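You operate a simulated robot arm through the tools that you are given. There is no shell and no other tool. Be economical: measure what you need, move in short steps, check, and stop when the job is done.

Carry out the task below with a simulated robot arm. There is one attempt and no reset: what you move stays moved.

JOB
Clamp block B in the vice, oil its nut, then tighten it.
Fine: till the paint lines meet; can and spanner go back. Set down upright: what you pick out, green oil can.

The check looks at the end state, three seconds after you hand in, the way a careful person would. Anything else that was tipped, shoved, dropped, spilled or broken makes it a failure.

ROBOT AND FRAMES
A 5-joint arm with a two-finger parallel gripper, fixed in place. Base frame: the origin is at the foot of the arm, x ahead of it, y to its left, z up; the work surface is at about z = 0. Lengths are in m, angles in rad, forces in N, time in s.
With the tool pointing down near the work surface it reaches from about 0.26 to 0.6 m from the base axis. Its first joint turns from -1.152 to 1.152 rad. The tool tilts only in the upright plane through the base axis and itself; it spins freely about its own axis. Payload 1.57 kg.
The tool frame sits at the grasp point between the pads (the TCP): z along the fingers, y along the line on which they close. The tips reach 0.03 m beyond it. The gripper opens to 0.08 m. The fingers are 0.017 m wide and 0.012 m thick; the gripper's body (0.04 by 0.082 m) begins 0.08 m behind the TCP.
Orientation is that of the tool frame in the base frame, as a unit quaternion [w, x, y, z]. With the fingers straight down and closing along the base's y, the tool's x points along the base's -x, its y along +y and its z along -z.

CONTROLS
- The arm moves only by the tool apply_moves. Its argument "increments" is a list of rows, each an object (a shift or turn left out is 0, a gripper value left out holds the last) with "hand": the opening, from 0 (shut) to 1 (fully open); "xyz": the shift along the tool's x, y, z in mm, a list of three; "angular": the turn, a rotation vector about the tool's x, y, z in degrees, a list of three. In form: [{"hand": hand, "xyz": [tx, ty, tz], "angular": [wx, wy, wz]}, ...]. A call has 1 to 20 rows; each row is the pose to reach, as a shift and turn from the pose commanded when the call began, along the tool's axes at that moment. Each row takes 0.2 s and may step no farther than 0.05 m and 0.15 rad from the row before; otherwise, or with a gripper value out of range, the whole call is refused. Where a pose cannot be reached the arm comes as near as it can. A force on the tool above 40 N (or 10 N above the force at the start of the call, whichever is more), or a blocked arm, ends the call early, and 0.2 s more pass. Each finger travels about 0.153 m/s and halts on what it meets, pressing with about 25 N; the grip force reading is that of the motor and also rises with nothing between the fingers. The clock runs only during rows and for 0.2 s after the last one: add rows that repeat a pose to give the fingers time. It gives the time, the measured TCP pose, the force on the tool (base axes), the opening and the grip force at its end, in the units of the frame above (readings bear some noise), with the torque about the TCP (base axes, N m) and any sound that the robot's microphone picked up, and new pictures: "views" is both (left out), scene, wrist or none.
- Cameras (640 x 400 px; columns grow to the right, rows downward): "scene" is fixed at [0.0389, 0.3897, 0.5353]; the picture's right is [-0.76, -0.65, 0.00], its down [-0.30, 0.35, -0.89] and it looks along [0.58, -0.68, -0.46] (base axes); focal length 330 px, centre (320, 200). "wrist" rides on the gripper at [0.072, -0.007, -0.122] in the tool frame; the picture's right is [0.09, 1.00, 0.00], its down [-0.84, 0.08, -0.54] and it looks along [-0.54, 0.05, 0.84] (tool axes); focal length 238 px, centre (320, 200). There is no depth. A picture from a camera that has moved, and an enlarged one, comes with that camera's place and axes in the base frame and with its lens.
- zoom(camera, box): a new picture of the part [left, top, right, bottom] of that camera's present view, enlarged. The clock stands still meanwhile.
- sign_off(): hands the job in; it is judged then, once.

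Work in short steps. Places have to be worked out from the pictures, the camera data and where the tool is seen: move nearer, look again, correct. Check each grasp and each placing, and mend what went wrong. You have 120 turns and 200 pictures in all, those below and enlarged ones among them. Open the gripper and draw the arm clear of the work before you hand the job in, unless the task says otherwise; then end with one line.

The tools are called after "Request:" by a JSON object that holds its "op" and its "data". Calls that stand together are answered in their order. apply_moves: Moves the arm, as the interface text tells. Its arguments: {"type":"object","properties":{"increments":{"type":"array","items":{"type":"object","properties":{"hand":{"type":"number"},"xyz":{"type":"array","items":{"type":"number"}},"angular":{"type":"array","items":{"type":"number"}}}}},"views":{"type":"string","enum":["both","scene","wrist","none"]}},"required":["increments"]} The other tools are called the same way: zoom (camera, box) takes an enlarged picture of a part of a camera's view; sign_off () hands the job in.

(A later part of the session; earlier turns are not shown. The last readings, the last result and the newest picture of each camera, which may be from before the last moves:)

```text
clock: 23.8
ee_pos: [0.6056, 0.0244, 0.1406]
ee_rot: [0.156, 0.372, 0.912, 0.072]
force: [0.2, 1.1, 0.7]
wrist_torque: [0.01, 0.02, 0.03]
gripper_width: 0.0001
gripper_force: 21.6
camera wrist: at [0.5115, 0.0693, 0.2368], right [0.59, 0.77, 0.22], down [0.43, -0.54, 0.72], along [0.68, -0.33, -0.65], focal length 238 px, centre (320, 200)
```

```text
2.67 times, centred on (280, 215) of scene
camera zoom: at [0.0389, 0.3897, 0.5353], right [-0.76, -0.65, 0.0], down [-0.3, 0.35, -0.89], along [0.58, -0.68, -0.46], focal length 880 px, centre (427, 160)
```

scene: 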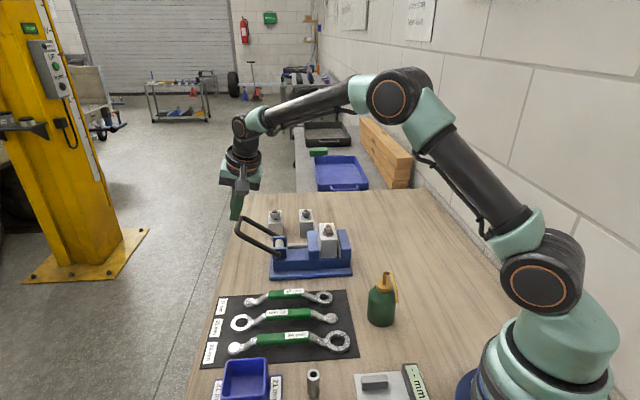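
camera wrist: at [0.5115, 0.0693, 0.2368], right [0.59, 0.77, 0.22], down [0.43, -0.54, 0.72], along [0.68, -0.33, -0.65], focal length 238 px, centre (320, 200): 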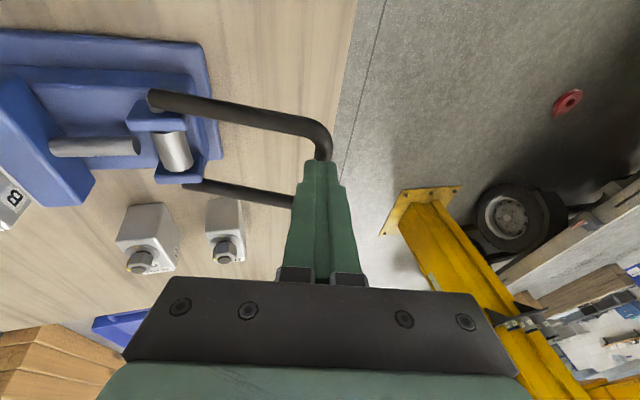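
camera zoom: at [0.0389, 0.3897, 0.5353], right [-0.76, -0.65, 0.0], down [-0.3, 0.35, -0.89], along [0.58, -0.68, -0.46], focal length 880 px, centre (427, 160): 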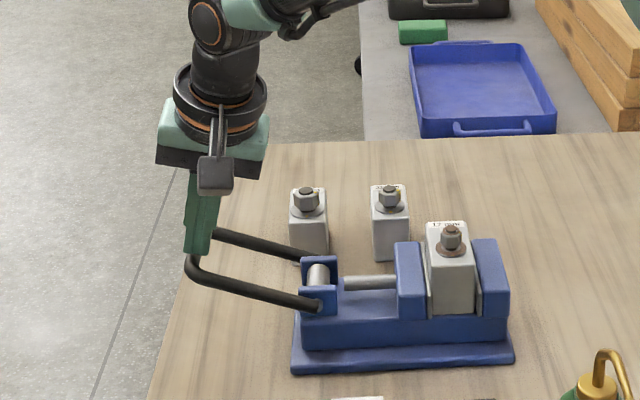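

Lever follows with almost no force and the jaw is pushing B toward the fixed jaw. I continue pressing down.

Request:
{"op": "apply_moves", "data": {"increments": [{"xyz": [1.7, 0.5, 7]}, {"xyz": [3.4, 1, 14.3]}, {"xyz": [5.7, -0.2, 23]}, {"xyz": [7.9, -1.8, 32.6]}, {"xyz": [7.9, -1.8, 32.6]}], "views": "wrist"}}

Request:
{"op": "zoom", "data": {"camera": "scene", "box": [200, 160, 360, 290]}}

```text
clock: 24.8
ee_pos: [0.6163, 0.028, 0.1182]
ee_rot: [0.165, 0.371, 0.911, 0.076]
force: [-11.4, -4.2, 24.7]
wrist_torque: [0.02, 0.27, -0.01]
gripper_width: 0.0001
gripper_force: 21.3
stopped in row 5: the force on the tool passed its limit at 44 N (the readings are from after the stop); the commanded pose is now the measured one
camera wrist: at [0.5192, 0.0721, 0.213], right [0.59, 0.77, 0.24], down [0.42, -0.54, 0.73], along [0.69, -0.33, -0.64], focal length 238 px, centre (320, 200)
```

wrist: 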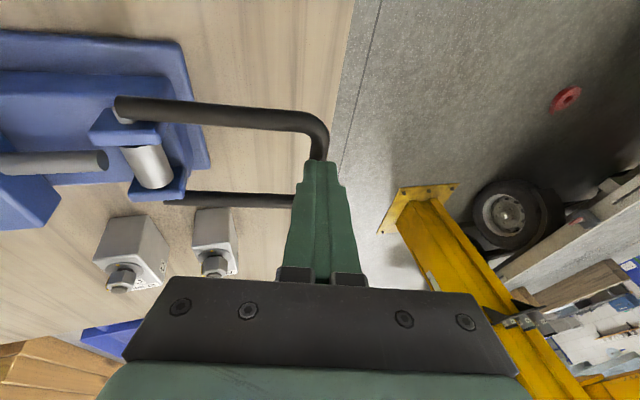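

```text
3.08 times, centred on (280, 225) of scene
camera zoom: at [0.0387, 0.3897, 0.5354], right [-0.76, -0.65, 0.0], down [-0.3, 0.35, -0.89], along [0.58, -0.68, -0.46], focal length 1016 px, centre (443, 123)
```

zoom: 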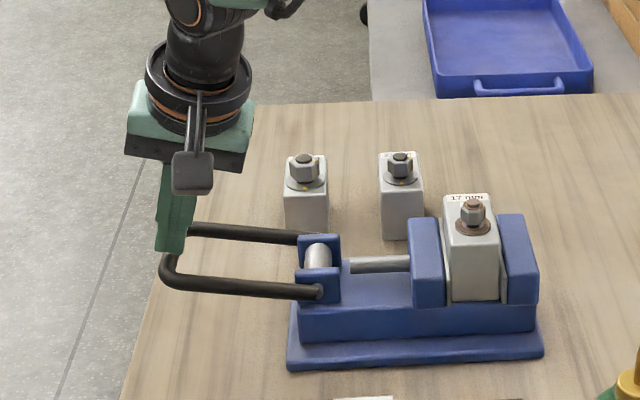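

The lever resisted at 44 N, nearly horizontal, with B tight between both jaws. I lift off to see whether the lever stays down.

Request:
{"op": "apply_moves", "data": {"increments": [{"xyz": [-5, 5, -20]}, {"xyz": [-14, 8, -60]}, {"xyz": [-14, 8, -60]}], "views": "none"}}

Request:
{"op": "zoom", "data": {"camera": "scene", "box": [220, 180, 380, 290]}}

Request:
{"op": "zoom", "data": {"camera": "wrist", "box": [0, 0, 400, 300]}}

```text
clock: 25.6
ee_pos: [0.6076, 0.0218, 0.1776]
ee_rot: [0.161, 0.372, 0.911, 0.072]
force: [-0.7, 0.2, -0.1]
wrist_torque: [0.01, 0.01, -0.02]
gripper_width: 0.0001
gripper_force: 21.1
```

```text
3.64 times, centred on (300, 235) of scene
camera zoom: at [0.0389, 0.3897, 0.5353], right [-0.76, -0.65, 0.0], down [-0.3, 0.35, -0.89], along [0.58, -0.68, -0.46], focal length 1200 px, centre (393, 73)
```

zoom: 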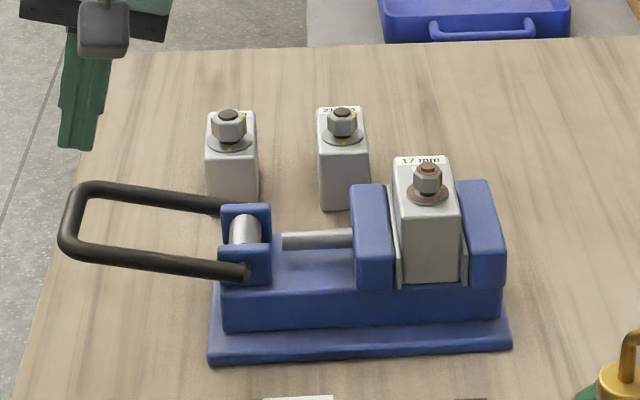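

```text
1.33 times, centred on (200, 150) of wrist
camera zoom: at [0.5109, 0.0659, 0.2724], right [0.59, 0.77, 0.23], down [0.42, -0.54, 0.73], along [0.69, -0.33, -0.65], focal length 318 px, centre (480, 267)
```

zoom: 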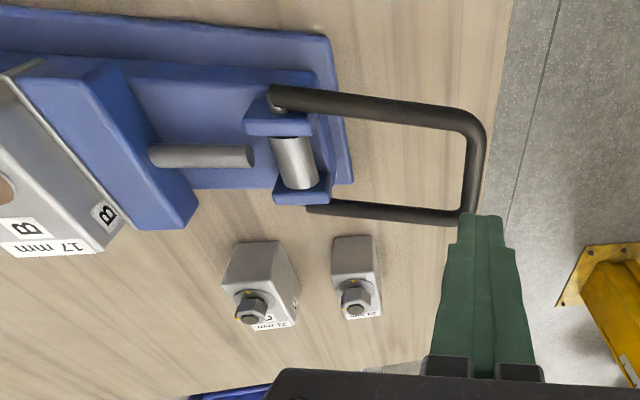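

The lever stays down. I press once more to confirm it is at its end and B is firmly clamped.

Request:
{"op": "apply_moves", "data": {"increments": [{"xyz": [9, -3, 40]}, {"xyz": [12, -5, 52]}, {"xyz": [14, -8, 60]}, {"xyz": [15, -8.5, 64]}, {"xyz": [16, -9, 68]}, {"xyz": [16.5, -9.2, 71]}, {"xyz": [17, -9.5, 74]}, {"xyz": [17, -9.5, 74]}], "views": "none"}}

Request:
{"op": "zoom", "data": {"camera": "scene", "box": [220, 180, 380, 290]}}

```text
clock: 26.7
ee_pos: [0.6187, 0.0288, 0.1199]
ee_rot: [0.169, 0.371, 0.909, 0.079]
force: [-7.6, -3.6, 22.5]
wrist_torque: [-0.01, 0.16, 0.01]
gripper_width: 0.0
gripper_force: 21.5
stopped in row 5: the force on the tool passed its limit at 43 N (the readings are from after the stop); the commanded pose is now the measured one
```

```text
3.64 times, centred on (300, 235) of scene
camera zoom: at [0.0388, 0.3897, 0.5354], right [-0.76, -0.65, 0.0], down [-0.3, 0.35, -0.89], along [0.58, -0.68, -0.46], focal length 1200 px, centre (393, 73)
```

zoom: 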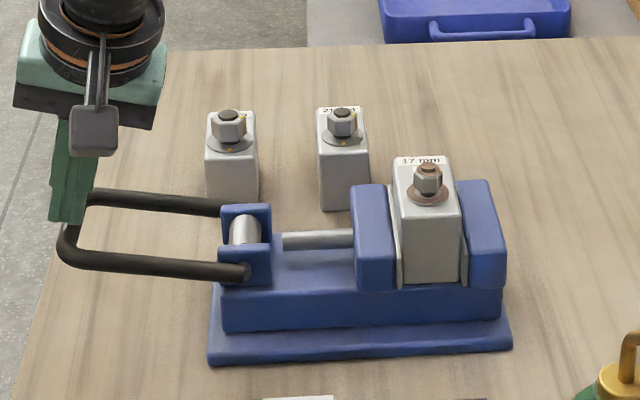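

Same hard stop, so B is clamped. Next I retreat, straighten the tool and go to look at the oil can.

Request:
{"op": "apply_moves", "data": {"increments": [{"xyz": [-12, 13.5, -46]}, {"xyz": [2, -8, -73], "angular": [3, 3, 0]}, {"xyz": [16, -30, -100], "angular": [6, 6, 0]}, {"xyz": [31, -52, -128], "angular": [9, 9, 0]}, {"xyz": [46, -74, -156], "angular": [12, 12, 0]}, {"xyz": [60, -95, -183], "angular": [15.3, 15.3, 0]}, {"xyz": [60, -95, -183], "angular": [15.3, 15.3, 0], "hand": 1}], "views": "none"}}

Request:
{"op": "zoom", "data": {"camera": "scene", "box": [350, 260, 430, 340]}}

Request:
{"op": "zoom", "data": {"camera": "wrist", "box": [0, 0, 640, 400]}}

```text
clock: 28.3
ee_pos: [0.4519, 0.0015, 0.2462]
ee_rot: [-0.008, 0.377, 0.926, -0.004]
force: [0.2, 0.3, 0.2]
wrist_torque: [0.01, 0.04, -0.01]
gripper_width: 0.0802
gripper_force: 0.2
```

```text
5.00 times, centred on (390, 300) of scene
camera zoom: at [0.0389, 0.3897, 0.5353], right [-0.76, -0.65, 0.0], down [-0.3, 0.35, -0.89], along [0.58, -0.68, -0.46], focal length 1650 px, centre (-30, -300)
```

zoom: 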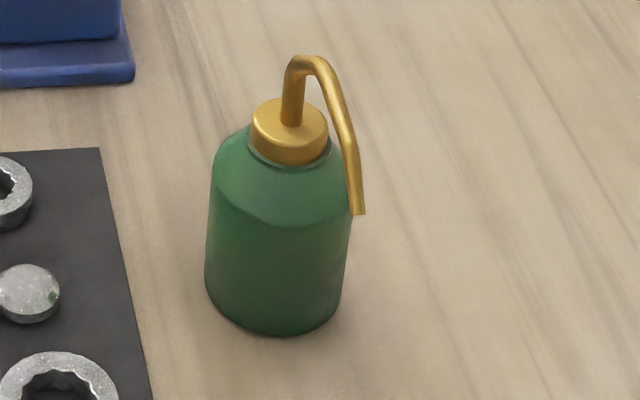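

```text
1.00 times, centred on (320, 200) of wrist (not enlarged: the box is as wide or as high as the picture)
camera zoom: at [0.3967, 0.0461, 0.3691], right [0.63, 0.78, -0.01], down [0.66, -0.53, 0.53], along [0.41, -0.34, -0.85], focal length 238 px, centre (320, 200)
```

zoom: 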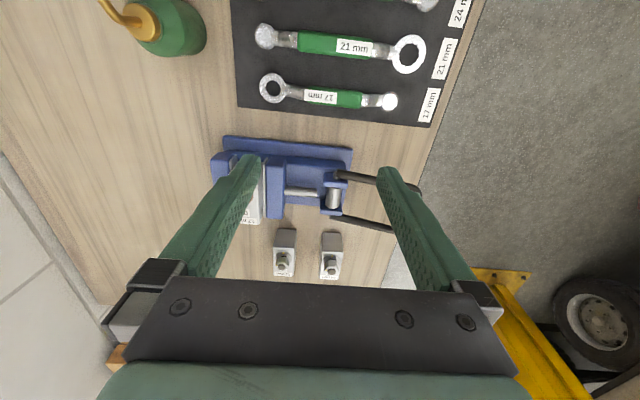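

The can is about 58 mm in diameter, centred near (0.267,-0.073), with a long spout pointing toward (-0.7,+0.7). I spin the tool 180° (in two calls) so the spout will lie on the side away from the camera, and approach for a look.

Request:
{"op": "apply_moves", "data": {"increments": [{"xyz": [12, -30, 0], "angular": [0, 0, 8]}, {"xyz": [24, -60, 0], "angular": [0, 0, 16]}, {"xyz": [36, -90, 0], "angular": [0, 0, 24]}, {"xyz": [49, -120, 0], "angular": [0, 0, 32]}, {"xyz": [49, -120, 0], "angular": [0, 0, 40]}, {"xyz": [49, -120, 0], "angular": [0, 0, 48]}, {"xyz": [49, -120, 0], "angular": [0, 0, 56]}, {"xyz": [49, -120, 0], "angular": [0, 0, 64]}, {"xyz": [49, -120, 0], "angular": [0, 0, 72]}, {"xyz": [49, -120, 0], "angular": [0, 0, 80]}, {"xyz": [49, -120, 0], "angular": [0, 0, 88]}, {"xyz": [49, -120, 0], "angular": [0, 0, 96]}, {"xyz": [49, -120, 0], "angular": [0, 0, 104]}, {"xyz": [49, -120, 0], "angular": [0, 0, 112]}, {"xyz": [49, -120, 0], "angular": [0, 0, 120]}, {"xyz": [49, -120, 0], "angular": [0, 0, 128]}, {"xyz": [49, -120, 0], "angular": [0, 0, 136]}, {"xyz": [49, -120, 0], "angular": [0, 0, 144]}, {"xyz": [49, -120, 0], "angular": [0, 0, 152]}, {"xyz": [49, -120, 0], "angular": [0, 0, 160]}], "views": "wrist"}}

```text
clock: 32.5
ee_pos: [0.2808, -0.1661, 0.2478]
ee_rot: [-0.002, 0.979, -0.203, -0.008]
force: [0.2, -0.2, 0.0]
wrist_torque: [0.0, -0.01, -0.02]
gripper_width: 0.0799
gripper_force: 0.1
out of reach, approached as far as the arm can: row 18, 19, 20
camera wrist: at [0.3504, -0.1905, 0.3685], right [-0.31, -0.95, 0.0], down [-0.79, 0.26, 0.56], along [-0.53, 0.18, -0.83], focal length 238 px, centre (320, 200)
```

wrist: 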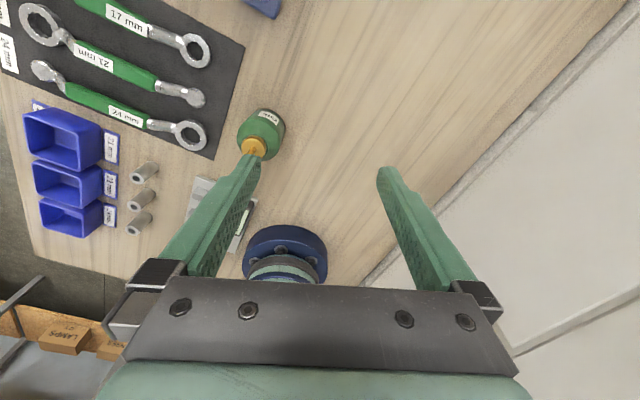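

The spin joint hit its limit near 180° and the position drifted; nothing was touched. I unwind the other way (counter-clockwise), moving back to about (0.33,-0.05,0.25).

Request:
{"op": "apply_moves", "data": {"increments": [{"xyz": [0, -20, 0], "angular": [0, 0, -8.5]}, {"xyz": [0, -50, 0], "angular": [0, 0, -17]}, {"xyz": [0, -80, 0], "angular": [0, 0, -25.5]}, {"xyz": [0, -110, 0], "angular": [0, 0, -34]}, {"xyz": [0, -126, 0], "angular": [0, 0, -42.5]}, {"xyz": [0, -126, 0], "angular": [0, 0, -51]}, {"xyz": [0, -126, 0], "angular": [0, 0, -59.5]}, {"xyz": [0, -126, 0], "angular": [0, 0, -68]}, {"xyz": [0, -126, 0], "angular": [0, 0, -76.5]}, {"xyz": [0, -126, 0], "angular": [0, 0, -85]}, {"xyz": [0, -126, 0], "angular": [0, 0, -93.5]}, {"xyz": [0, -126, 0], "angular": [0, 0, -102]}, {"xyz": [0, -126, 0], "angular": [0, 0, -110.5]}, {"xyz": [0, -126, 0], "angular": [0, 0, -119]}, {"xyz": [0, -126, 0], "angular": [0, 0, -127.5]}, {"xyz": [0, -126, 0], "angular": [0, 0, -136]}, {"xyz": [0, -126, 0], "angular": [0, 0, -144.5]}, {"xyz": [0, -126, 0], "angular": [0, 0, -153]}, {"xyz": [0, -126, 0], "angular": [0, 0, -161.5]}, {"xyz": [0, -126, 0], "angular": [0, 0, -170]}], "views": "none"}}

```text
clock: 36.7
ee_pos: [0.3337, -0.0487, 0.2492]
ee_rot: [-0.009, 0.294, 0.956, -0.002]
force: [1.4, -0.6, 0.3]
wrist_torque: [-0.03, 0.02, 0.01]
gripper_width: 0.08
gripper_force: 0.1
```

Unwinding works. I continue the counter-clockwise spin another 169°.

Request:
{"op": "apply_moves", "data": {"increments": [{"angular": [0, 0, -8.45]}, {"angular": [0, 0, -16.9]}, {"angular": [0, 0, -25.35]}, {"angular": [0, 0, -33.8]}, {"angular": [0, 0, -42.25]}, {"angular": [0, 0, -50.7]}, {"angular": [0, 0, -59.15]}, {"angular": [0, 0, -67.6]}, {"angular": [0, 0, -76.05]}, {"angular": [0, 0, -84.5]}, {"angular": [0, 0, -92.95]}, {"angular": [0, 0, -101.4]}, {"angular": [0, 0, -109.85]}, {"angular": [0, 0, -118.3]}, {"angular": [0, 0, -126.75]}, {"angular": [0, 0, -135.2]}, {"angular": [0, 0, -143.65]}, {"angular": [0, 0, -152.1]}, {"angular": [0, 0, -160.55]}, {"angular": [0, 0, -169]}], "views": "both"}}

```text
clock: 40.9
ee_pos: [0.3322, -0.0479, 0.2478]
ee_rot: [0.002, 0.923, -0.384, -0.008]
force: [0.8, -0.6, 1.0]
wrist_torque: [0.01, 0.0, 0.0]
gripper_width: 0.0798
gripper_force: 0.0
camera wrist: at [0.3897, -0.0943, 0.3692], right [-0.64, -0.77, 0.01], down [-0.64, 0.54, 0.55], along [-0.43, 0.35, -0.83], focal length 238 px, centre (320, 200)
```

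scene: 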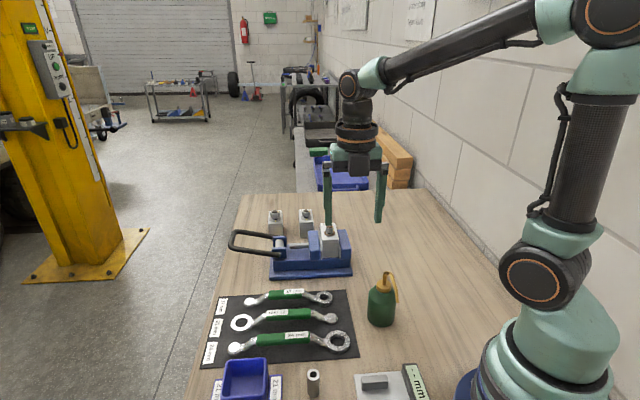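
wrist: 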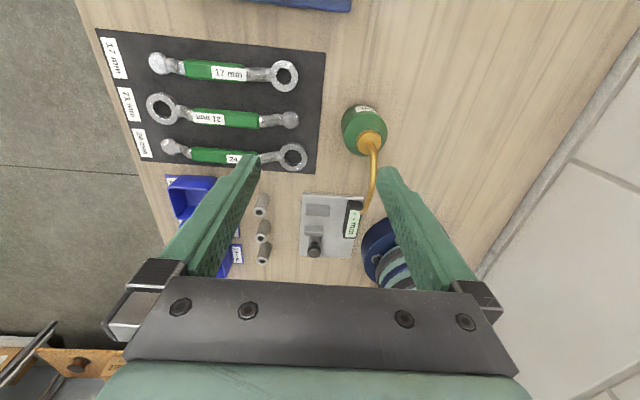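

Request:
{"op": "zoom", "data": {"camera": "wrist", "box": [310, 80, 420, 230]}}

Request:
{"op": "zoom", "data": {"camera": "wrist", "box": [80, 10, 330, 190]}}

```text
2.67 times, centred on (365, 155) of wrist
camera zoom: at [0.3897, -0.0943, 0.3692], right [-0.64, -0.77, 0.01], down [-0.64, 0.54, 0.55], along [-0.43, 0.35, -0.83], focal length 636 px, centre (200, 320)
```

zoom: 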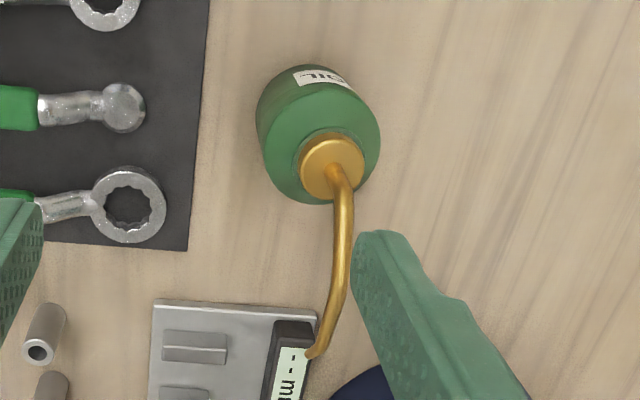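

```text
2.22 times, centred on (205, 100) of wrist
camera zoom: at [0.3897, -0.0943, 0.3692], right [-0.64, -0.77, 0.01], down [-0.64, 0.54, 0.55], along [-0.43, 0.35, -0.83], focal length 530 px, centre (576, 422)
```

zoom: 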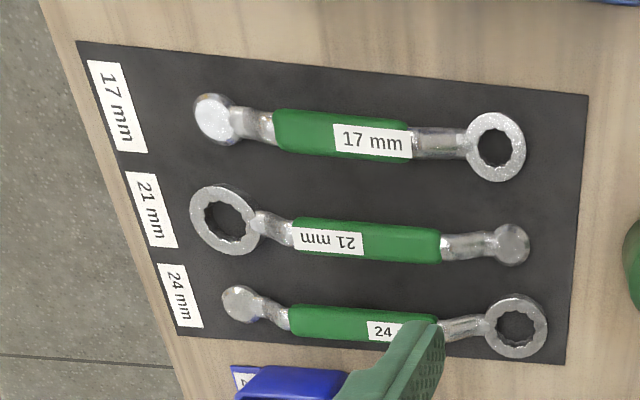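

The can's axis is at about (0.272,-0.077) and the spout tip at (0.212,-0.018,0.122), 84 mm out. I move over the can to z≈0.15 and check centring.

Request:
{"op": "apply_moves", "data": {"increments": [{"xyz": [-7, 21, 20]}, {"xyz": [-14, 42, 45]}, {"xyz": [-20.5, 62, 70]}, {"xyz": [-20.5, 62, 98]}, {"xyz": [-20.5, 62, 98]}], "views": "both"}}

Request:
{"op": "zoom", "data": {"camera": "scene", "box": [330, 220, 450, 340]}}

```text
clock: 42.1
ee_pos: [0.2708, -0.0793, 0.1477]
ee_rot: [0.001, 0.923, -0.385, -0.007]
force: [0.3, -0.1, 1.2]
wrist_torque: [0.02, -0.02, -0.01]
gripper_width: 0.0802
gripper_force: 0.0
camera wrist: at [0.3273, -0.1266, 0.2686], right [-0.64, -0.77, 0.01], down [-0.64, 0.54, 0.55], along [-0.43, 0.35, -0.83], focal length 238 px, centre (320, 200)
```

scene: 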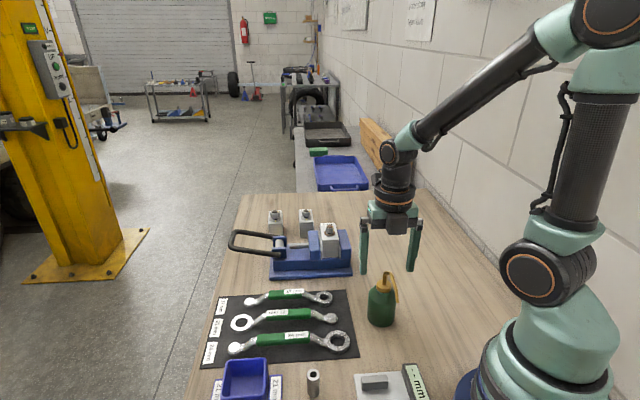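
wrist: 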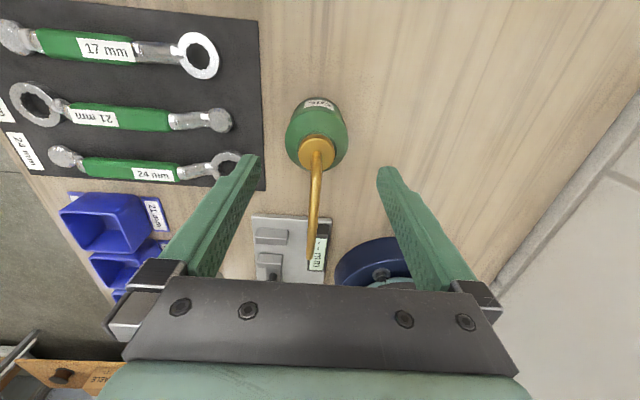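

```text
3.33 times, centred on (390, 280) of scene
camera zoom: at [0.0389, 0.3897, 0.5353], right [-0.76, -0.65, 0.0], down [-0.3, 0.35, -0.89], along [0.58, -0.68, -0.46], focal length 1100 px, centre (87, -67)
```

zoom: 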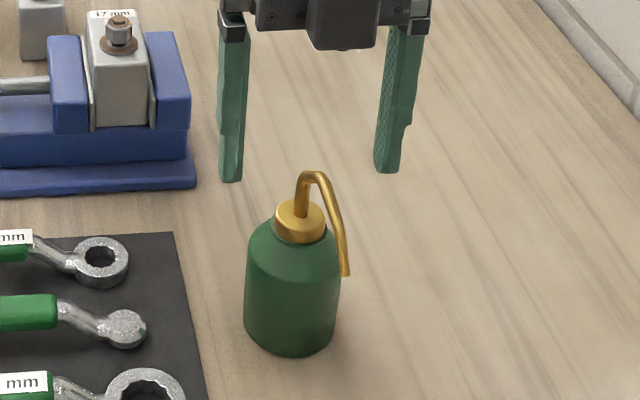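

Request:
{"op": "zoom", "data": {"camera": "scene", "box": [340, 170, 440, 290]}}

```text
3.33 times, centred on (390, 230) of scene
camera zoom: at [0.0389, 0.3897, 0.5353], right [-0.76, -0.65, 0.0], down [-0.3, 0.35, -0.89], along [0.58, -0.68, -0.46], focal length 1100 px, centre (87, 100)
```

zoom: 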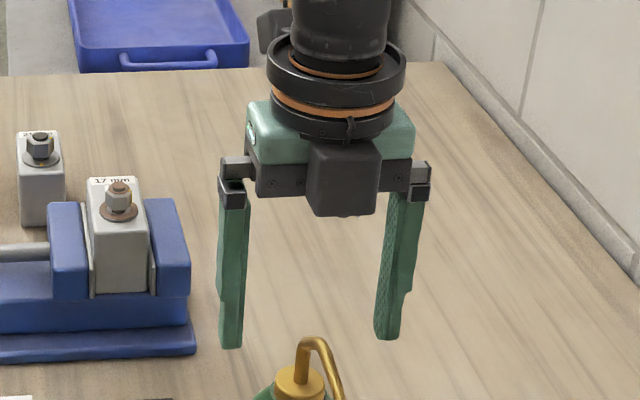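

A motor box on that side sits at palm level, so with TCP z≥0.06 the spout (top ≈0.13) clears. I descend to z=0.062 around the can, without closing yet.

Request:
{"op": "apply_moves", "data": {"increments": [{"xyz": [-0.7, -2, 25]}, {"xyz": [-0.7, -2.3, 50]}, {"xyz": [-0.7, -2.5, 70]}, {"xyz": [-0.7, -2.5, 85]}, {"xyz": [-0.7, -2.5, 85]}], "views": "wrist"}}

Request:
{"op": "zoom", "data": {"camera": "scene", "box": [330, 220, 450, 340]}}

```text
clock: 43.3
ee_pos: [0.2726, -0.075, 0.0656]
ee_rot: [0.001, 0.923, -0.385, -0.008]
force: [-0.7, 0.4, 1.0]
wrist_torque: [0.01, -0.01, -0.02]
gripper_width: 0.0799
gripper_force: 0.0
camera wrist: at [0.3294, -0.1208, 0.1866], right [-0.64, -0.77, 0.01], down [-0.64, 0.54, 0.55], along [-0.43, 0.35, -0.83], focal length 238 px, centre (320, 200)
```

wrist: 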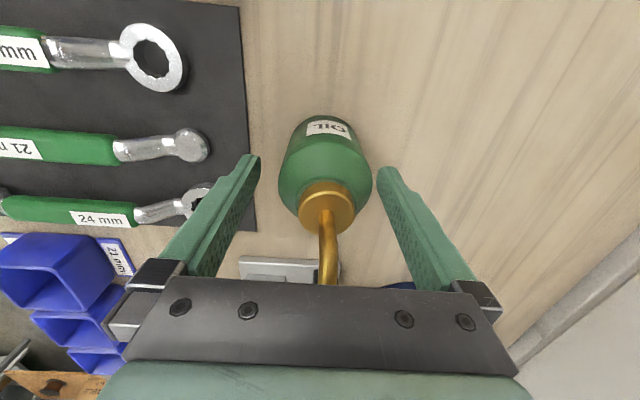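

```text
3.33 times, centred on (390, 280) of scene
camera zoom: at [0.0389, 0.3897, 0.5353], right [-0.76, -0.65, 0.0], down [-0.3, 0.35, -0.89], along [0.58, -0.68, -0.46], focal length 1100 px, centre (87, -67)
```

zoom: 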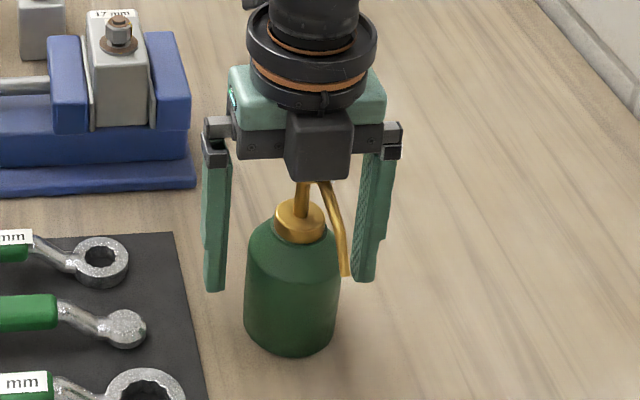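

Clear of the spout; the can sits about 4 mm toward the right finger. I shift to centre and close on it.

Request:
{"op": "apply_moves", "data": {"increments": [{"xyz": [0, 4, 1]}, {"xyz": [0, 4, 1], "hand": 0.85}, {"xyz": [0, 4, 1], "hand": 0.75}, {"xyz": [0, 4, 1], "hand": 0.66}, {"xyz": [0, 4, 1], "hand": 0.66}], "views": "wrist"}}

```text
clock: 43.8
ee_pos: [0.2711, -0.0764, 0.0667]
ee_rot: [0.001, 0.923, -0.384, -0.007]
force: [-0.3, 3.8, 12.6]
wrist_torque: [-0.11, 0.29, -0.12]
gripper_width: 0.0675
gripper_force: 0.1
stopped in row 2: the force on the tool passed its limit at 42 N (the readings are from after the stop); the commanded pose is now the measured one
camera wrist: at [0.3281, -0.1237, 0.1871], right [-0.64, -0.77, 0.01], down [-0.64, 0.54, 0.55], along [-0.43, 0.35, -0.83], focal length 238 px, centre (320, 200)
```

wrist: 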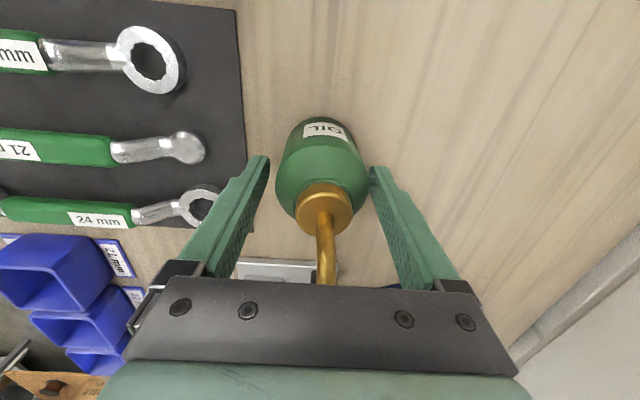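

Upward force: the palm touched the top of the spout. I back straight up 10 mm right away and check the can.

Request:
{"op": "apply_moves", "data": {"increments": [{"xyz": [0, 0, -5], "hand": 0.85}, {"xyz": [0, 0, -10], "hand": 0.9}, {"xyz": [0, 0, -10], "hand": 0.9}], "views": "wrist"}}

Request:
{"op": "zoom", "data": {"camera": "scene", "box": [340, 220, 440, 340]}}

```text
clock: 44.6
ee_pos: [0.2715, -0.0763, 0.0763]
ee_rot: [0.001, 0.923, -0.385, -0.007]
force: [-0.2, 0.3, 0.5]
wrist_torque: [-0.02, 0.02, 0.01]
gripper_width: 0.0722
gripper_force: 0.1
camera wrist: at [0.3277, -0.1244, 0.1977], right [-0.64, -0.77, 0.01], down [-0.64, 0.54, 0.55], along [-0.43, 0.35, -0.83], focal length 238 px, centre (320, 200)
```

wrist: 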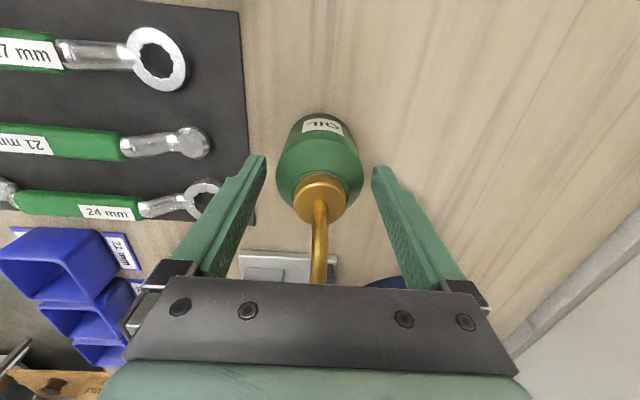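

```text
3.33 times, centred on (390, 280) of scene
camera zoom: at [0.0389, 0.3897, 0.5353], right [-0.76, -0.65, 0.0], down [-0.3, 0.35, -0.89], along [0.58, -0.68, -0.46], focal length 1100 px, centre (87, -67)
```

zoom: 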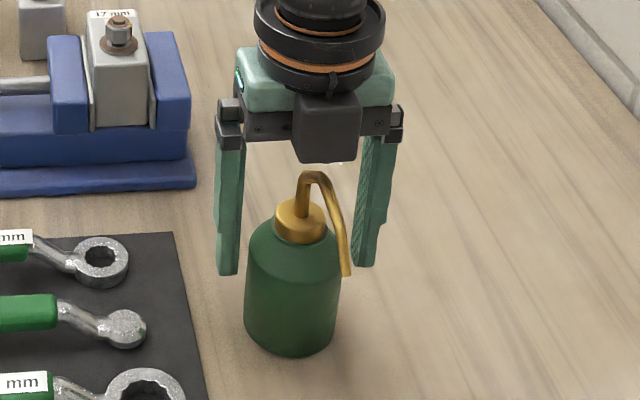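

Can unmoved; the motor box hangs lower than the palm. I go down only 5 mm (TCP ≈0.071, box just clear) and grip the upper body there.

Request:
{"op": "apply_moves", "data": {"increments": [{"xyz": [0, 0, 4.5]}, {"xyz": [0, 0, 4.5], "hand": 0.8}, {"xyz": [0, 0, 4.5], "hand": 0.7}, {"xyz": [0, 0, 4.5], "hand": 0.64}, {"xyz": [0, 0, 4.5], "hand": 0.64}], "views": "wrist"}}

Request:
{"op": "zoom", "data": {"camera": "scene", "box": [340, 220, 440, 340]}}

```text
clock: 45.8
ee_pos: [0.2718, -0.0782, 0.0716]
ee_rot: [0.001, 0.923, -0.385, -0.007]
force: [-0.4, -2.6, 1.3]
wrist_torque: [0.0, -0.03, -0.03]
gripper_width: 0.0565
gripper_force: 25.1
camera wrist: at [0.3275, -0.1246, 0.1934], right [-0.64, -0.77, 0.01], down [-0.64, 0.54, 0.55], along [-0.43, 0.35, -0.83], focal length 238 px, centre (320, 200)
```

wrist: 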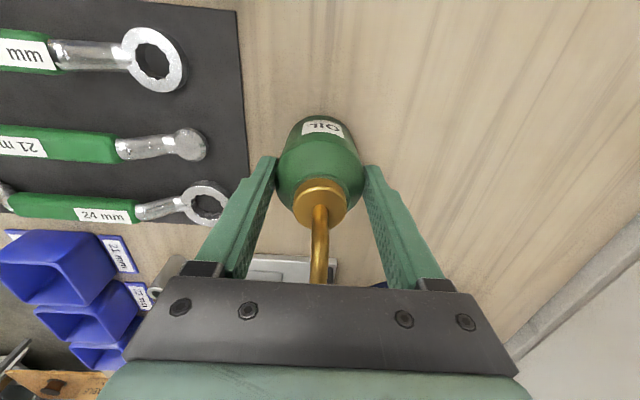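

```text
3.33 times, centred on (390, 280) of scene
camera zoom: at [0.0389, 0.3897, 0.5353], right [-0.76, -0.65, 0.0], down [-0.3, 0.35, -0.89], along [0.58, -0.68, -0.46], focal length 1100 px, centre (87, -67)
```

zoom: 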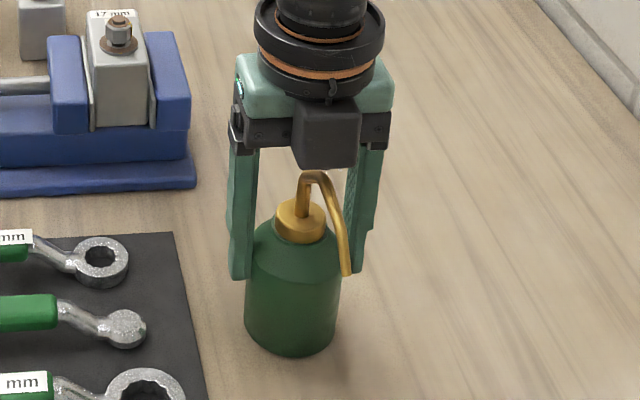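

Gripped at 56.5 mm. I lift slowly and check it does not slip.

Request:
{"op": "apply_moves", "data": {"increments": [{"xyz": [0, 0, -10]}, {"xyz": [0, 0, -25]}, {"xyz": [0, 0, -55]}, {"xyz": [0, 0, -90]}, {"xyz": [0, 0, -125]}, {"xyz": [0, 0, -125]}], "views": "both"}}

Request:
{"op": "zoom", "data": {"camera": "scene", "box": [340, 140, 460, 340]}}

```text
clock: 47.2
ee_pos: [0.2722, -0.0786, 0.1988]
ee_rot: [0.001, 0.923, -0.384, -0.007]
force: [0.1, -0.8, -3.7]
wrist_torque: [0.01, 0.01, -0.02]
gripper_width: 0.0565
gripper_force: 25.1
camera wrist: at [0.3291, -0.1259, 0.3188], right [-0.64, -0.77, 0.01], down [-0.64, 0.54, 0.55], along [-0.43, 0.35, -0.83], focal length 238 px, centre (320, 200)
```

scene: 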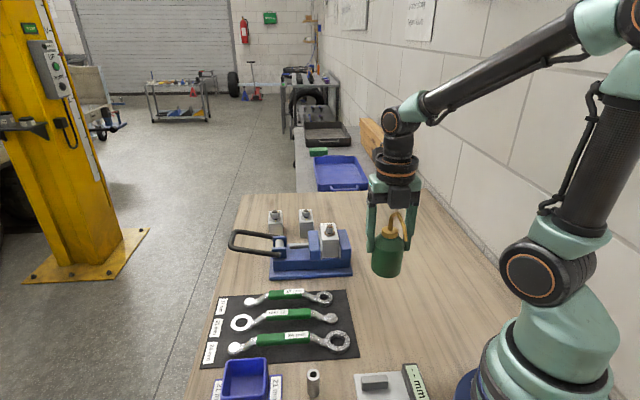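
wrist: 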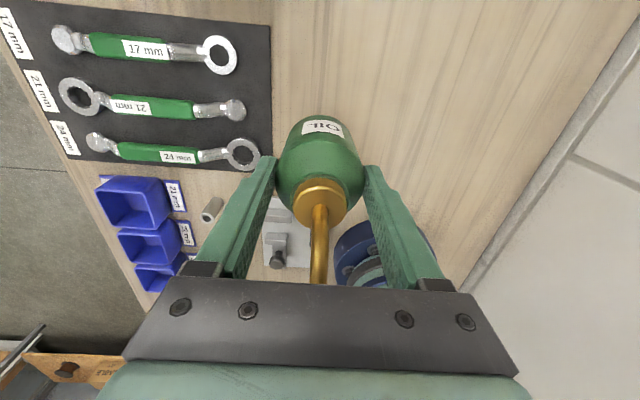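

```text
2.00 times, centred on (400, 240) of scene
camera zoom: at [0.0389, 0.3897, 0.5353], right [-0.76, -0.65, 0.0], down [-0.3, 0.35, -0.89], along [0.58, -0.68, -0.46], focal length 660 px, centre (160, 120)
```

zoom: 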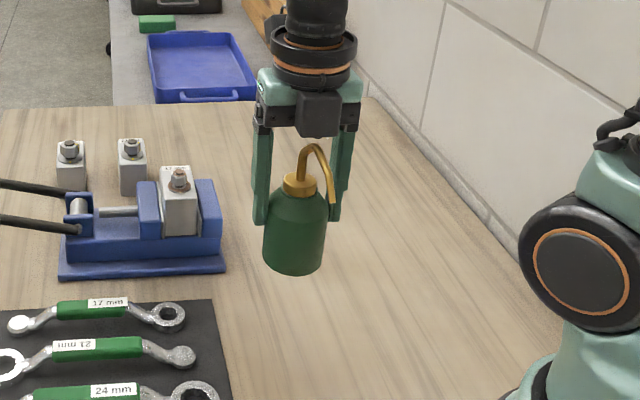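

The can is held firmly (3.7 N). I carry it toward the vice at safe height, spinning clockwise 151° so the spout will point radially outward at the nut.

Request:
{"op": "apply_moves", "data": {"increments": [{"xyz": [15, -8, -10], "angular": [0, 0, 8.4]}, {"xyz": [30, -16, -20], "angular": [0, 0, 16.8]}, {"xyz": [45, -24, -20], "angular": [0, 0, 25.2]}, {"xyz": [60, -32, -20], "angular": [0, 0, 33.6]}, {"xyz": [68, -35.6, -20], "angular": [0, 0, 42]}, {"xyz": [68, -35.6, -20], "angular": [0, 0, 50.4]}, {"xyz": [68, -35.6, -20], "angular": [0, 0, 58.8]}, {"xyz": [68, -35.6, -20], "angular": [0, 0, 67.2]}, {"xyz": [68, -35.6, -20], "angular": [0, 0, 75.6]}, {"xyz": [68, -35.6, -20], "angular": [0, 0, 84]}, {"xyz": [68, -35.6, -20], "angular": [0, 0, 92.4]}, {"xyz": [68, -35.6, -20], "angular": [0, 0, 100.8]}, {"xyz": [68, -35.6, -20], "angular": [0, 0, 109.2]}, {"xyz": [68, -35.6, -20], "angular": [0, 0, 117.6]}, {"xyz": [68, -35.6, -20], "angular": [0, 0, 126]}, {"xyz": [68, -35.6, -20], "angular": [0, 0, 134.4]}, {"xyz": [68, -35.6, -20], "angular": [0, 0, 142.8]}, {"xyz": [68, -35.6, -20], "angular": [0, 0, 151]}, {"xyz": [68, -35.6, -20], "angular": [0, 0, 151]}], "views": "both"}}

Request:
{"op": "zoom", "data": {"camera": "scene", "box": [250, 130, 410, 290]}}

```text
clock: 51.2
ee_pos: [0.3472, -0.1008, 0.2145]
ee_rot: [-0.007, 0.142, 0.99, 0.001]
force: [-0.1, -0.4, -4.0]
wrist_torque: [0.0, -0.01, 0.02]
gripper_width: 0.0565
gripper_force: 24.7
camera wrist: at [0.2774, -0.0874, 0.3381], right [0.19, 0.98, 0.0], down [0.83, -0.16, 0.53], along [0.52, -0.1, -0.85], focal length 238 px, centre (320, 200)
```

scene: 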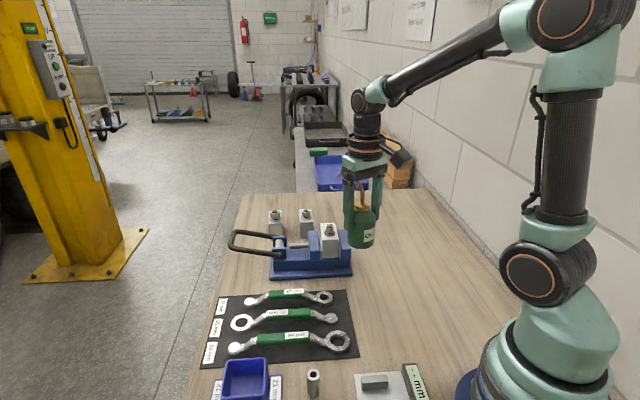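
wrist: 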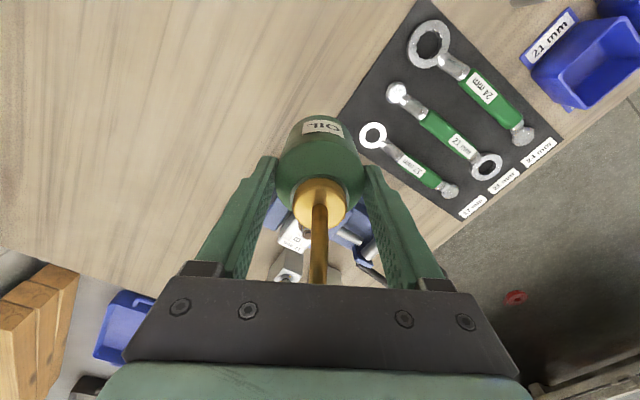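

```text
2.50 times, centred on (330, 210) of scene
camera zoom: at [0.0389, 0.3897, 0.5353], right [-0.76, -0.65, 0.0], down [-0.3, 0.35, -0.89], along [0.58, -0.68, -0.46], focal length 825 px, centre (295, 175)
```

zoom: 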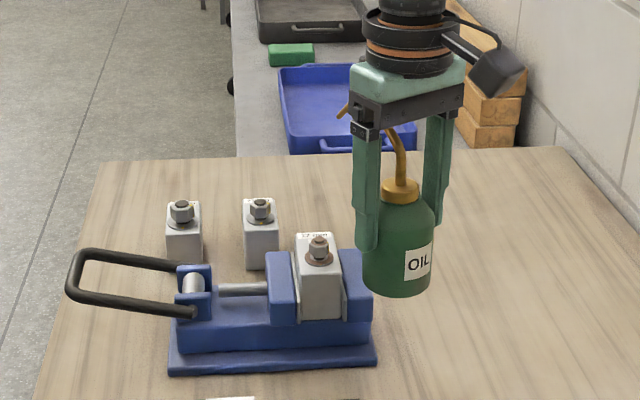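

Request:
{"op": "zoom", "data": {"camera": "wrist", "box": [250, 180, 400, 290]}}

Request:
{"op": "zoom", "data": {"camera": "scene", "box": [300, 200, 360, 260]}}

```text
3.64 times, centred on (325, 235) of wrist
camera zoom: at [0.2774, -0.0874, 0.3381], right [0.19, 0.98, 0.0], down [0.83, -0.16, 0.53], along [0.52, -0.1, -0.85], focal length 867 px, centre (302, 73)
```

zoom: 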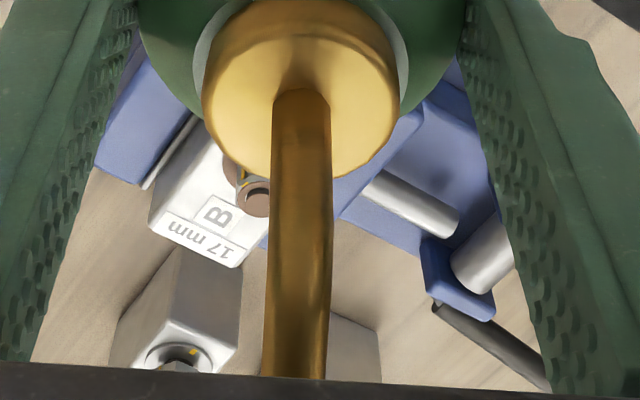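

```text
6.67 times, centred on (330, 230) of scene
camera zoom: at [0.0389, 0.3897, 0.5353], right [-0.76, -0.65, 0.0], down [-0.3, 0.35, -0.89], along [0.58, -0.68, -0.46], focal length 2201 px, centre (253, 0)
```

zoom: 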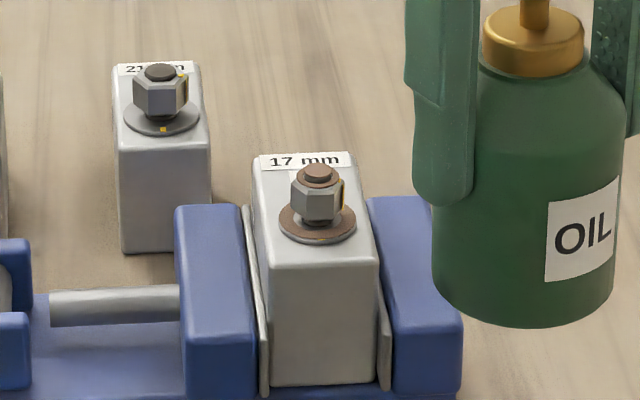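

Bolt top is at (0.458,-0.136,0.119). The spout tip is 84.6 mm outward and 50 mm above the TCP, so I bring the tip over the nut, first about 50 mm above it.

Request:
{"op": "apply_moves", "data": {"increments": [{"xyz": [-11, -1, 25]}, {"xyz": [-22, -2, 50]}, {"xyz": [-33, -2.5, 70]}, {"xyz": [-33, -2.5, 90]}, {"xyz": [-33, -2.5, 90]}], "views": "wrist"}}

Request:
{"op": "zoom", "data": {"camera": "scene", "box": [280, 160, 400, 280]}}

```text
clock: 52.4
ee_pos: [0.3754, -0.1127, 0.1239]
ee_rot: [-0.006, 0.141, 0.99, 0.001]
force: [0.0, -0.2, -2.8]
wrist_torque: [0.02, 0.06, -0.02]
gripper_width: 0.0566
gripper_force: 24.4
camera wrist: at [0.3048, -0.1003, 0.2476], right [0.19, 0.98, 0.0], down [0.83, -0.16, 0.53], along [0.52, -0.1, -0.85], focal length 238 px, centre (320, 200)
```

wrist: 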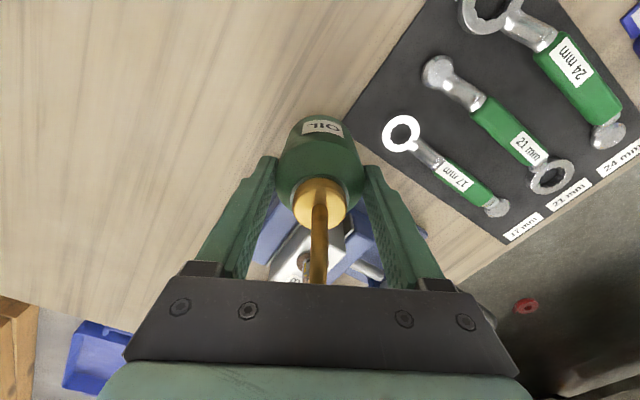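

```text
3.33 times, centred on (340, 220) of scene
camera zoom: at [0.0389, 0.3897, 0.5353], right [-0.76, -0.65, 0.0], down [-0.3, 0.35, -0.89], along [0.58, -0.68, -0.46], focal length 1100 px, centre (253, 133)
```

zoom: 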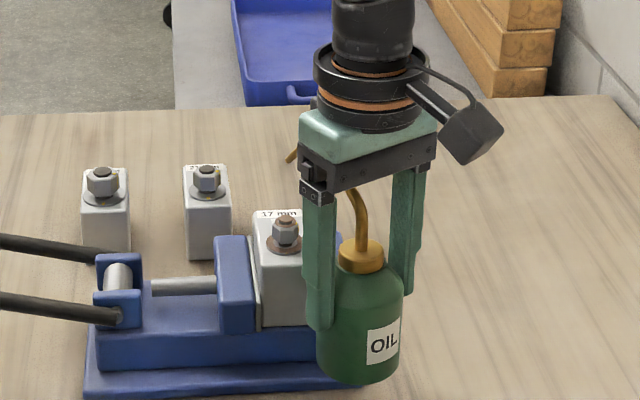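

Tip is at about (0.457,-0.137,0.168), right over the nut. I lower 25 mm and dwell a moment, watching and listening for oil.

Request:
{"op": "apply_moves", "data": {"increments": [{"xyz": [0, 0, 12]}, {"xyz": [0, 0, 25]}, {"xyz": [0, 0, 25]}, {"xyz": [0, 0, 25]}, {"xyz": [0, 0, 25]}], "views": "none"}}

Request:
{"op": "zoom", "data": {"camera": "scene", "box": [280, 160, 400, 280]}}

Request:
{"op": "zoom", "data": {"camera": "wrist", "box": [250, 180, 400, 290]}}

```text
clock: 53.6
ee_pos: [0.376, -0.1137, 0.0988]
ee_rot: [-0.007, 0.141, 0.99, 0.0]
force: [-0.3, 0.3, -4.3]
wrist_torque: [-0.01, 0.02, 0.0]
gripper_width: 0.0563
gripper_force: 25.0
```

```text
3.33 times, centred on (340, 220) of scene
camera zoom: at [0.0389, 0.3897, 0.5353], right [-0.76, -0.65, 0.0], down [-0.3, 0.35, -0.89], along [0.58, -0.68, -0.46], focal length 1100 px, centre (253, 133)
```

zoom: 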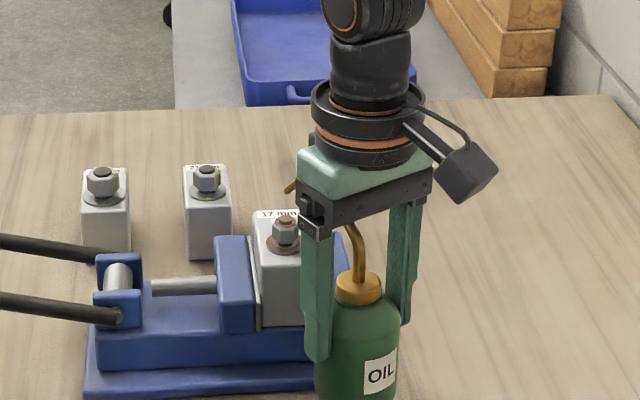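

```text
3.64 times, centred on (325, 235) of wrist
camera zoom: at [0.3052, -0.0998, 0.2228], right [0.19, 0.98, 0.0], down [0.83, -0.16, 0.53], along [0.52, -0.1, -0.85], focal length 867 px, centre (302, 73)
```

zoom: 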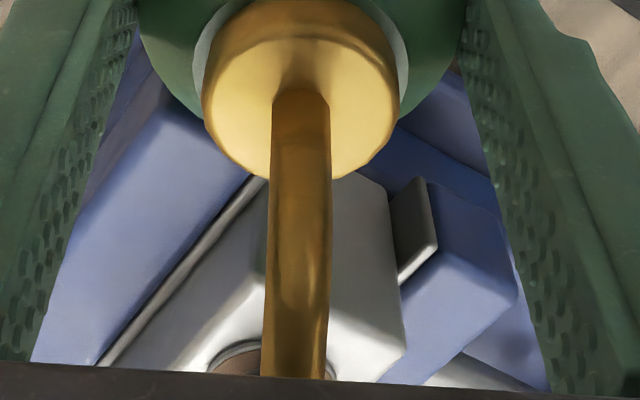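

No oil from hovering alone. I tip the spout down 30° about its own tip, keeping the tip over the nut, and dwell briefly.

Request:
{"op": "apply_moves", "data": {"increments": [{"xyz": [5.3, 0, -11.4], "angular": [0, 7.5, 0]}, {"xyz": [9, 0, -23.5], "angular": [0, 15, 0]}, {"xyz": [11.2, 0, -35.9], "angular": [0, 22.5, 0]}, {"xyz": [11.7, 0, -48.5], "angular": [0, 30, 0]}, {"xyz": [11.7, 0, -48.5], "angular": [0, 30, 0]}], "views": "none"}}

Request:
{"op": "zoom", "data": {"camera": "scene", "box": [280, 160, 400, 280]}}

Request:
{"op": "zoom", "data": {"camera": "wrist", "box": [250, 180, 400, 290]}}

```text
clock: 54.8
ee_pos: [0.3657, -0.1096, 0.1487]
ee_rot: [-0.263, 0.136, 0.954, 0.039]
force: [0.2, -0.5, -3.0]
wrist_torque: [-0.02, -0.06, 0.01]
gripper_width: 0.0565
gripper_force: 25.0
```

```text
3.33 times, centred on (340, 220) of scene
camera zoom: at [0.0389, 0.3897, 0.5353], right [-0.76, -0.65, 0.0], down [-0.3, 0.35, -0.89], along [0.58, -0.68, -0.46], focal length 1100 px, centre (253, 133)
```

zoom: 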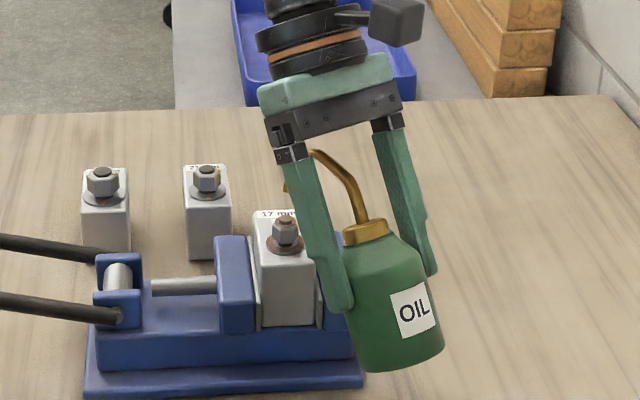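

```text
3.64 times, centred on (325, 235) of wrist
camera zoom: at [0.3628, -0.1162, 0.2908], right [0.2, 0.98, 0.05], down [0.98, -0.21, 0.04], along [0.05, 0.04, -1.0], focal length 867 px, centre (302, 73)
```

zoom: 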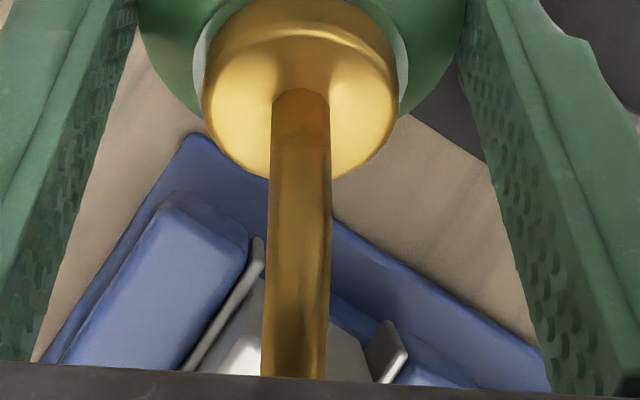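

No oil yet at 30°. I tip further, to about 52°, again about the tip.

Request:
{"op": "apply_moves", "data": {"increments": [{"xyz": [5.3, 0, -11.4], "angular": [0, 7.5, 0]}, {"xyz": [9, 0, -23.5], "angular": [0, 15, 0]}, {"xyz": [11.2, 0, -35.9], "angular": [0, 22.5, 0]}, {"xyz": [11.2, 0, -35.9], "angular": [0, 22.5, 0]}], "views": "none"}}

Request:
{"op": "zoom", "data": {"camera": "scene", "box": [280, 160, 400, 280]}}

```text
clock: 55.8
ee_pos: [0.3733, -0.1118, 0.1859]
ee_rot: [-0.444, 0.129, 0.884, 0.067]
force: [0.4, 0.1, -3.7]
wrist_torque: [-0.06, -0.08, -0.03]
gripper_width: 0.0563
gripper_force: 24.9
```

```text
3.33 times, centred on (340, 220) of scene
camera zoom: at [0.0389, 0.3897, 0.5353], right [-0.76, -0.65, 0.0], down [-0.3, 0.35, -0.89], along [0.58, -0.68, -0.46], focal length 1100 px, centre (253, 133)
```

zoom: 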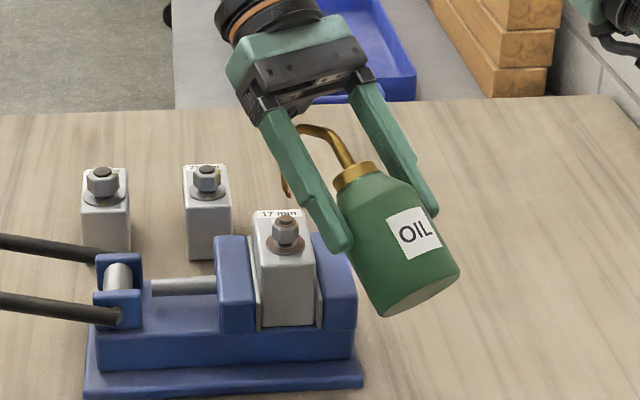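

Request:
{"op": "zoom", "data": {"camera": "scene", "box": [310, 200, 350, 240]}}

```text
10.00 times, centred on (330, 220) of scene
camera zoom: at [0.0389, 0.3897, 0.5353], right [-0.76, -0.65, 0.0], down [-0.3, 0.35, -0.89], along [0.58, -0.68, -0.46], focal length 3301 px, centre (220, 0)
```

zoom: 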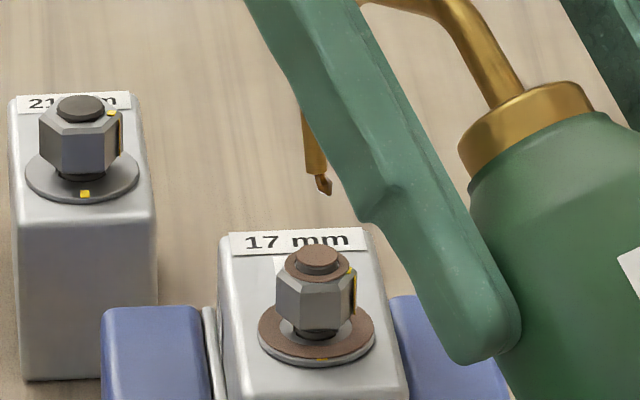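

A brown drop is forming at the spout tip, directly over the nut. I hold still and watch it fall.

Request:
{"op": "apply_moves", "data": {"increments": [{"xyz": [0, 0, 0]}, {"xyz": [0, 0, 0]}, {"xyz": [0, 0, 0]}], "views": "none"}}

Request:
{"op": "zoom", "data": {"camera": "scene", "box": [310, 200, 350, 240]}}

```text
clock: 56.6
ee_pos: [0.3726, -0.1124, 0.1848]
ee_rot: [-0.444, 0.128, 0.884, 0.067]
force: [0.1, 0.3, -4.2]
wrist_torque: [-0.04, -0.13, -0.02]
gripper_width: 0.0565
gripper_force: 25.2
```

```text
10.00 times, centred on (330, 220) of scene
camera zoom: at [0.0389, 0.3897, 0.5353], right [-0.76, -0.65, 0.0], down [-0.3, 0.35, -0.89], along [0.58, -0.68, -0.46], focal length 3301 px, centre (220, 0)
```

zoom: 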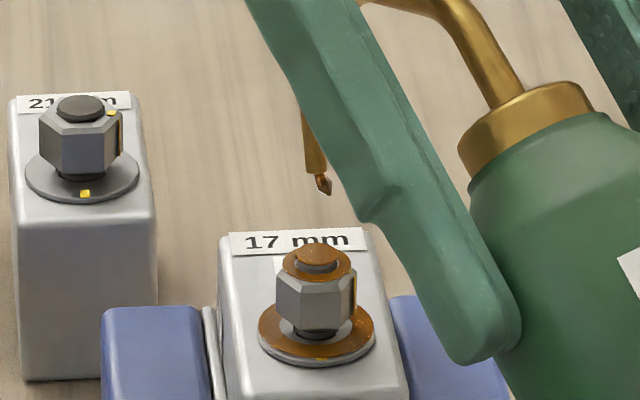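

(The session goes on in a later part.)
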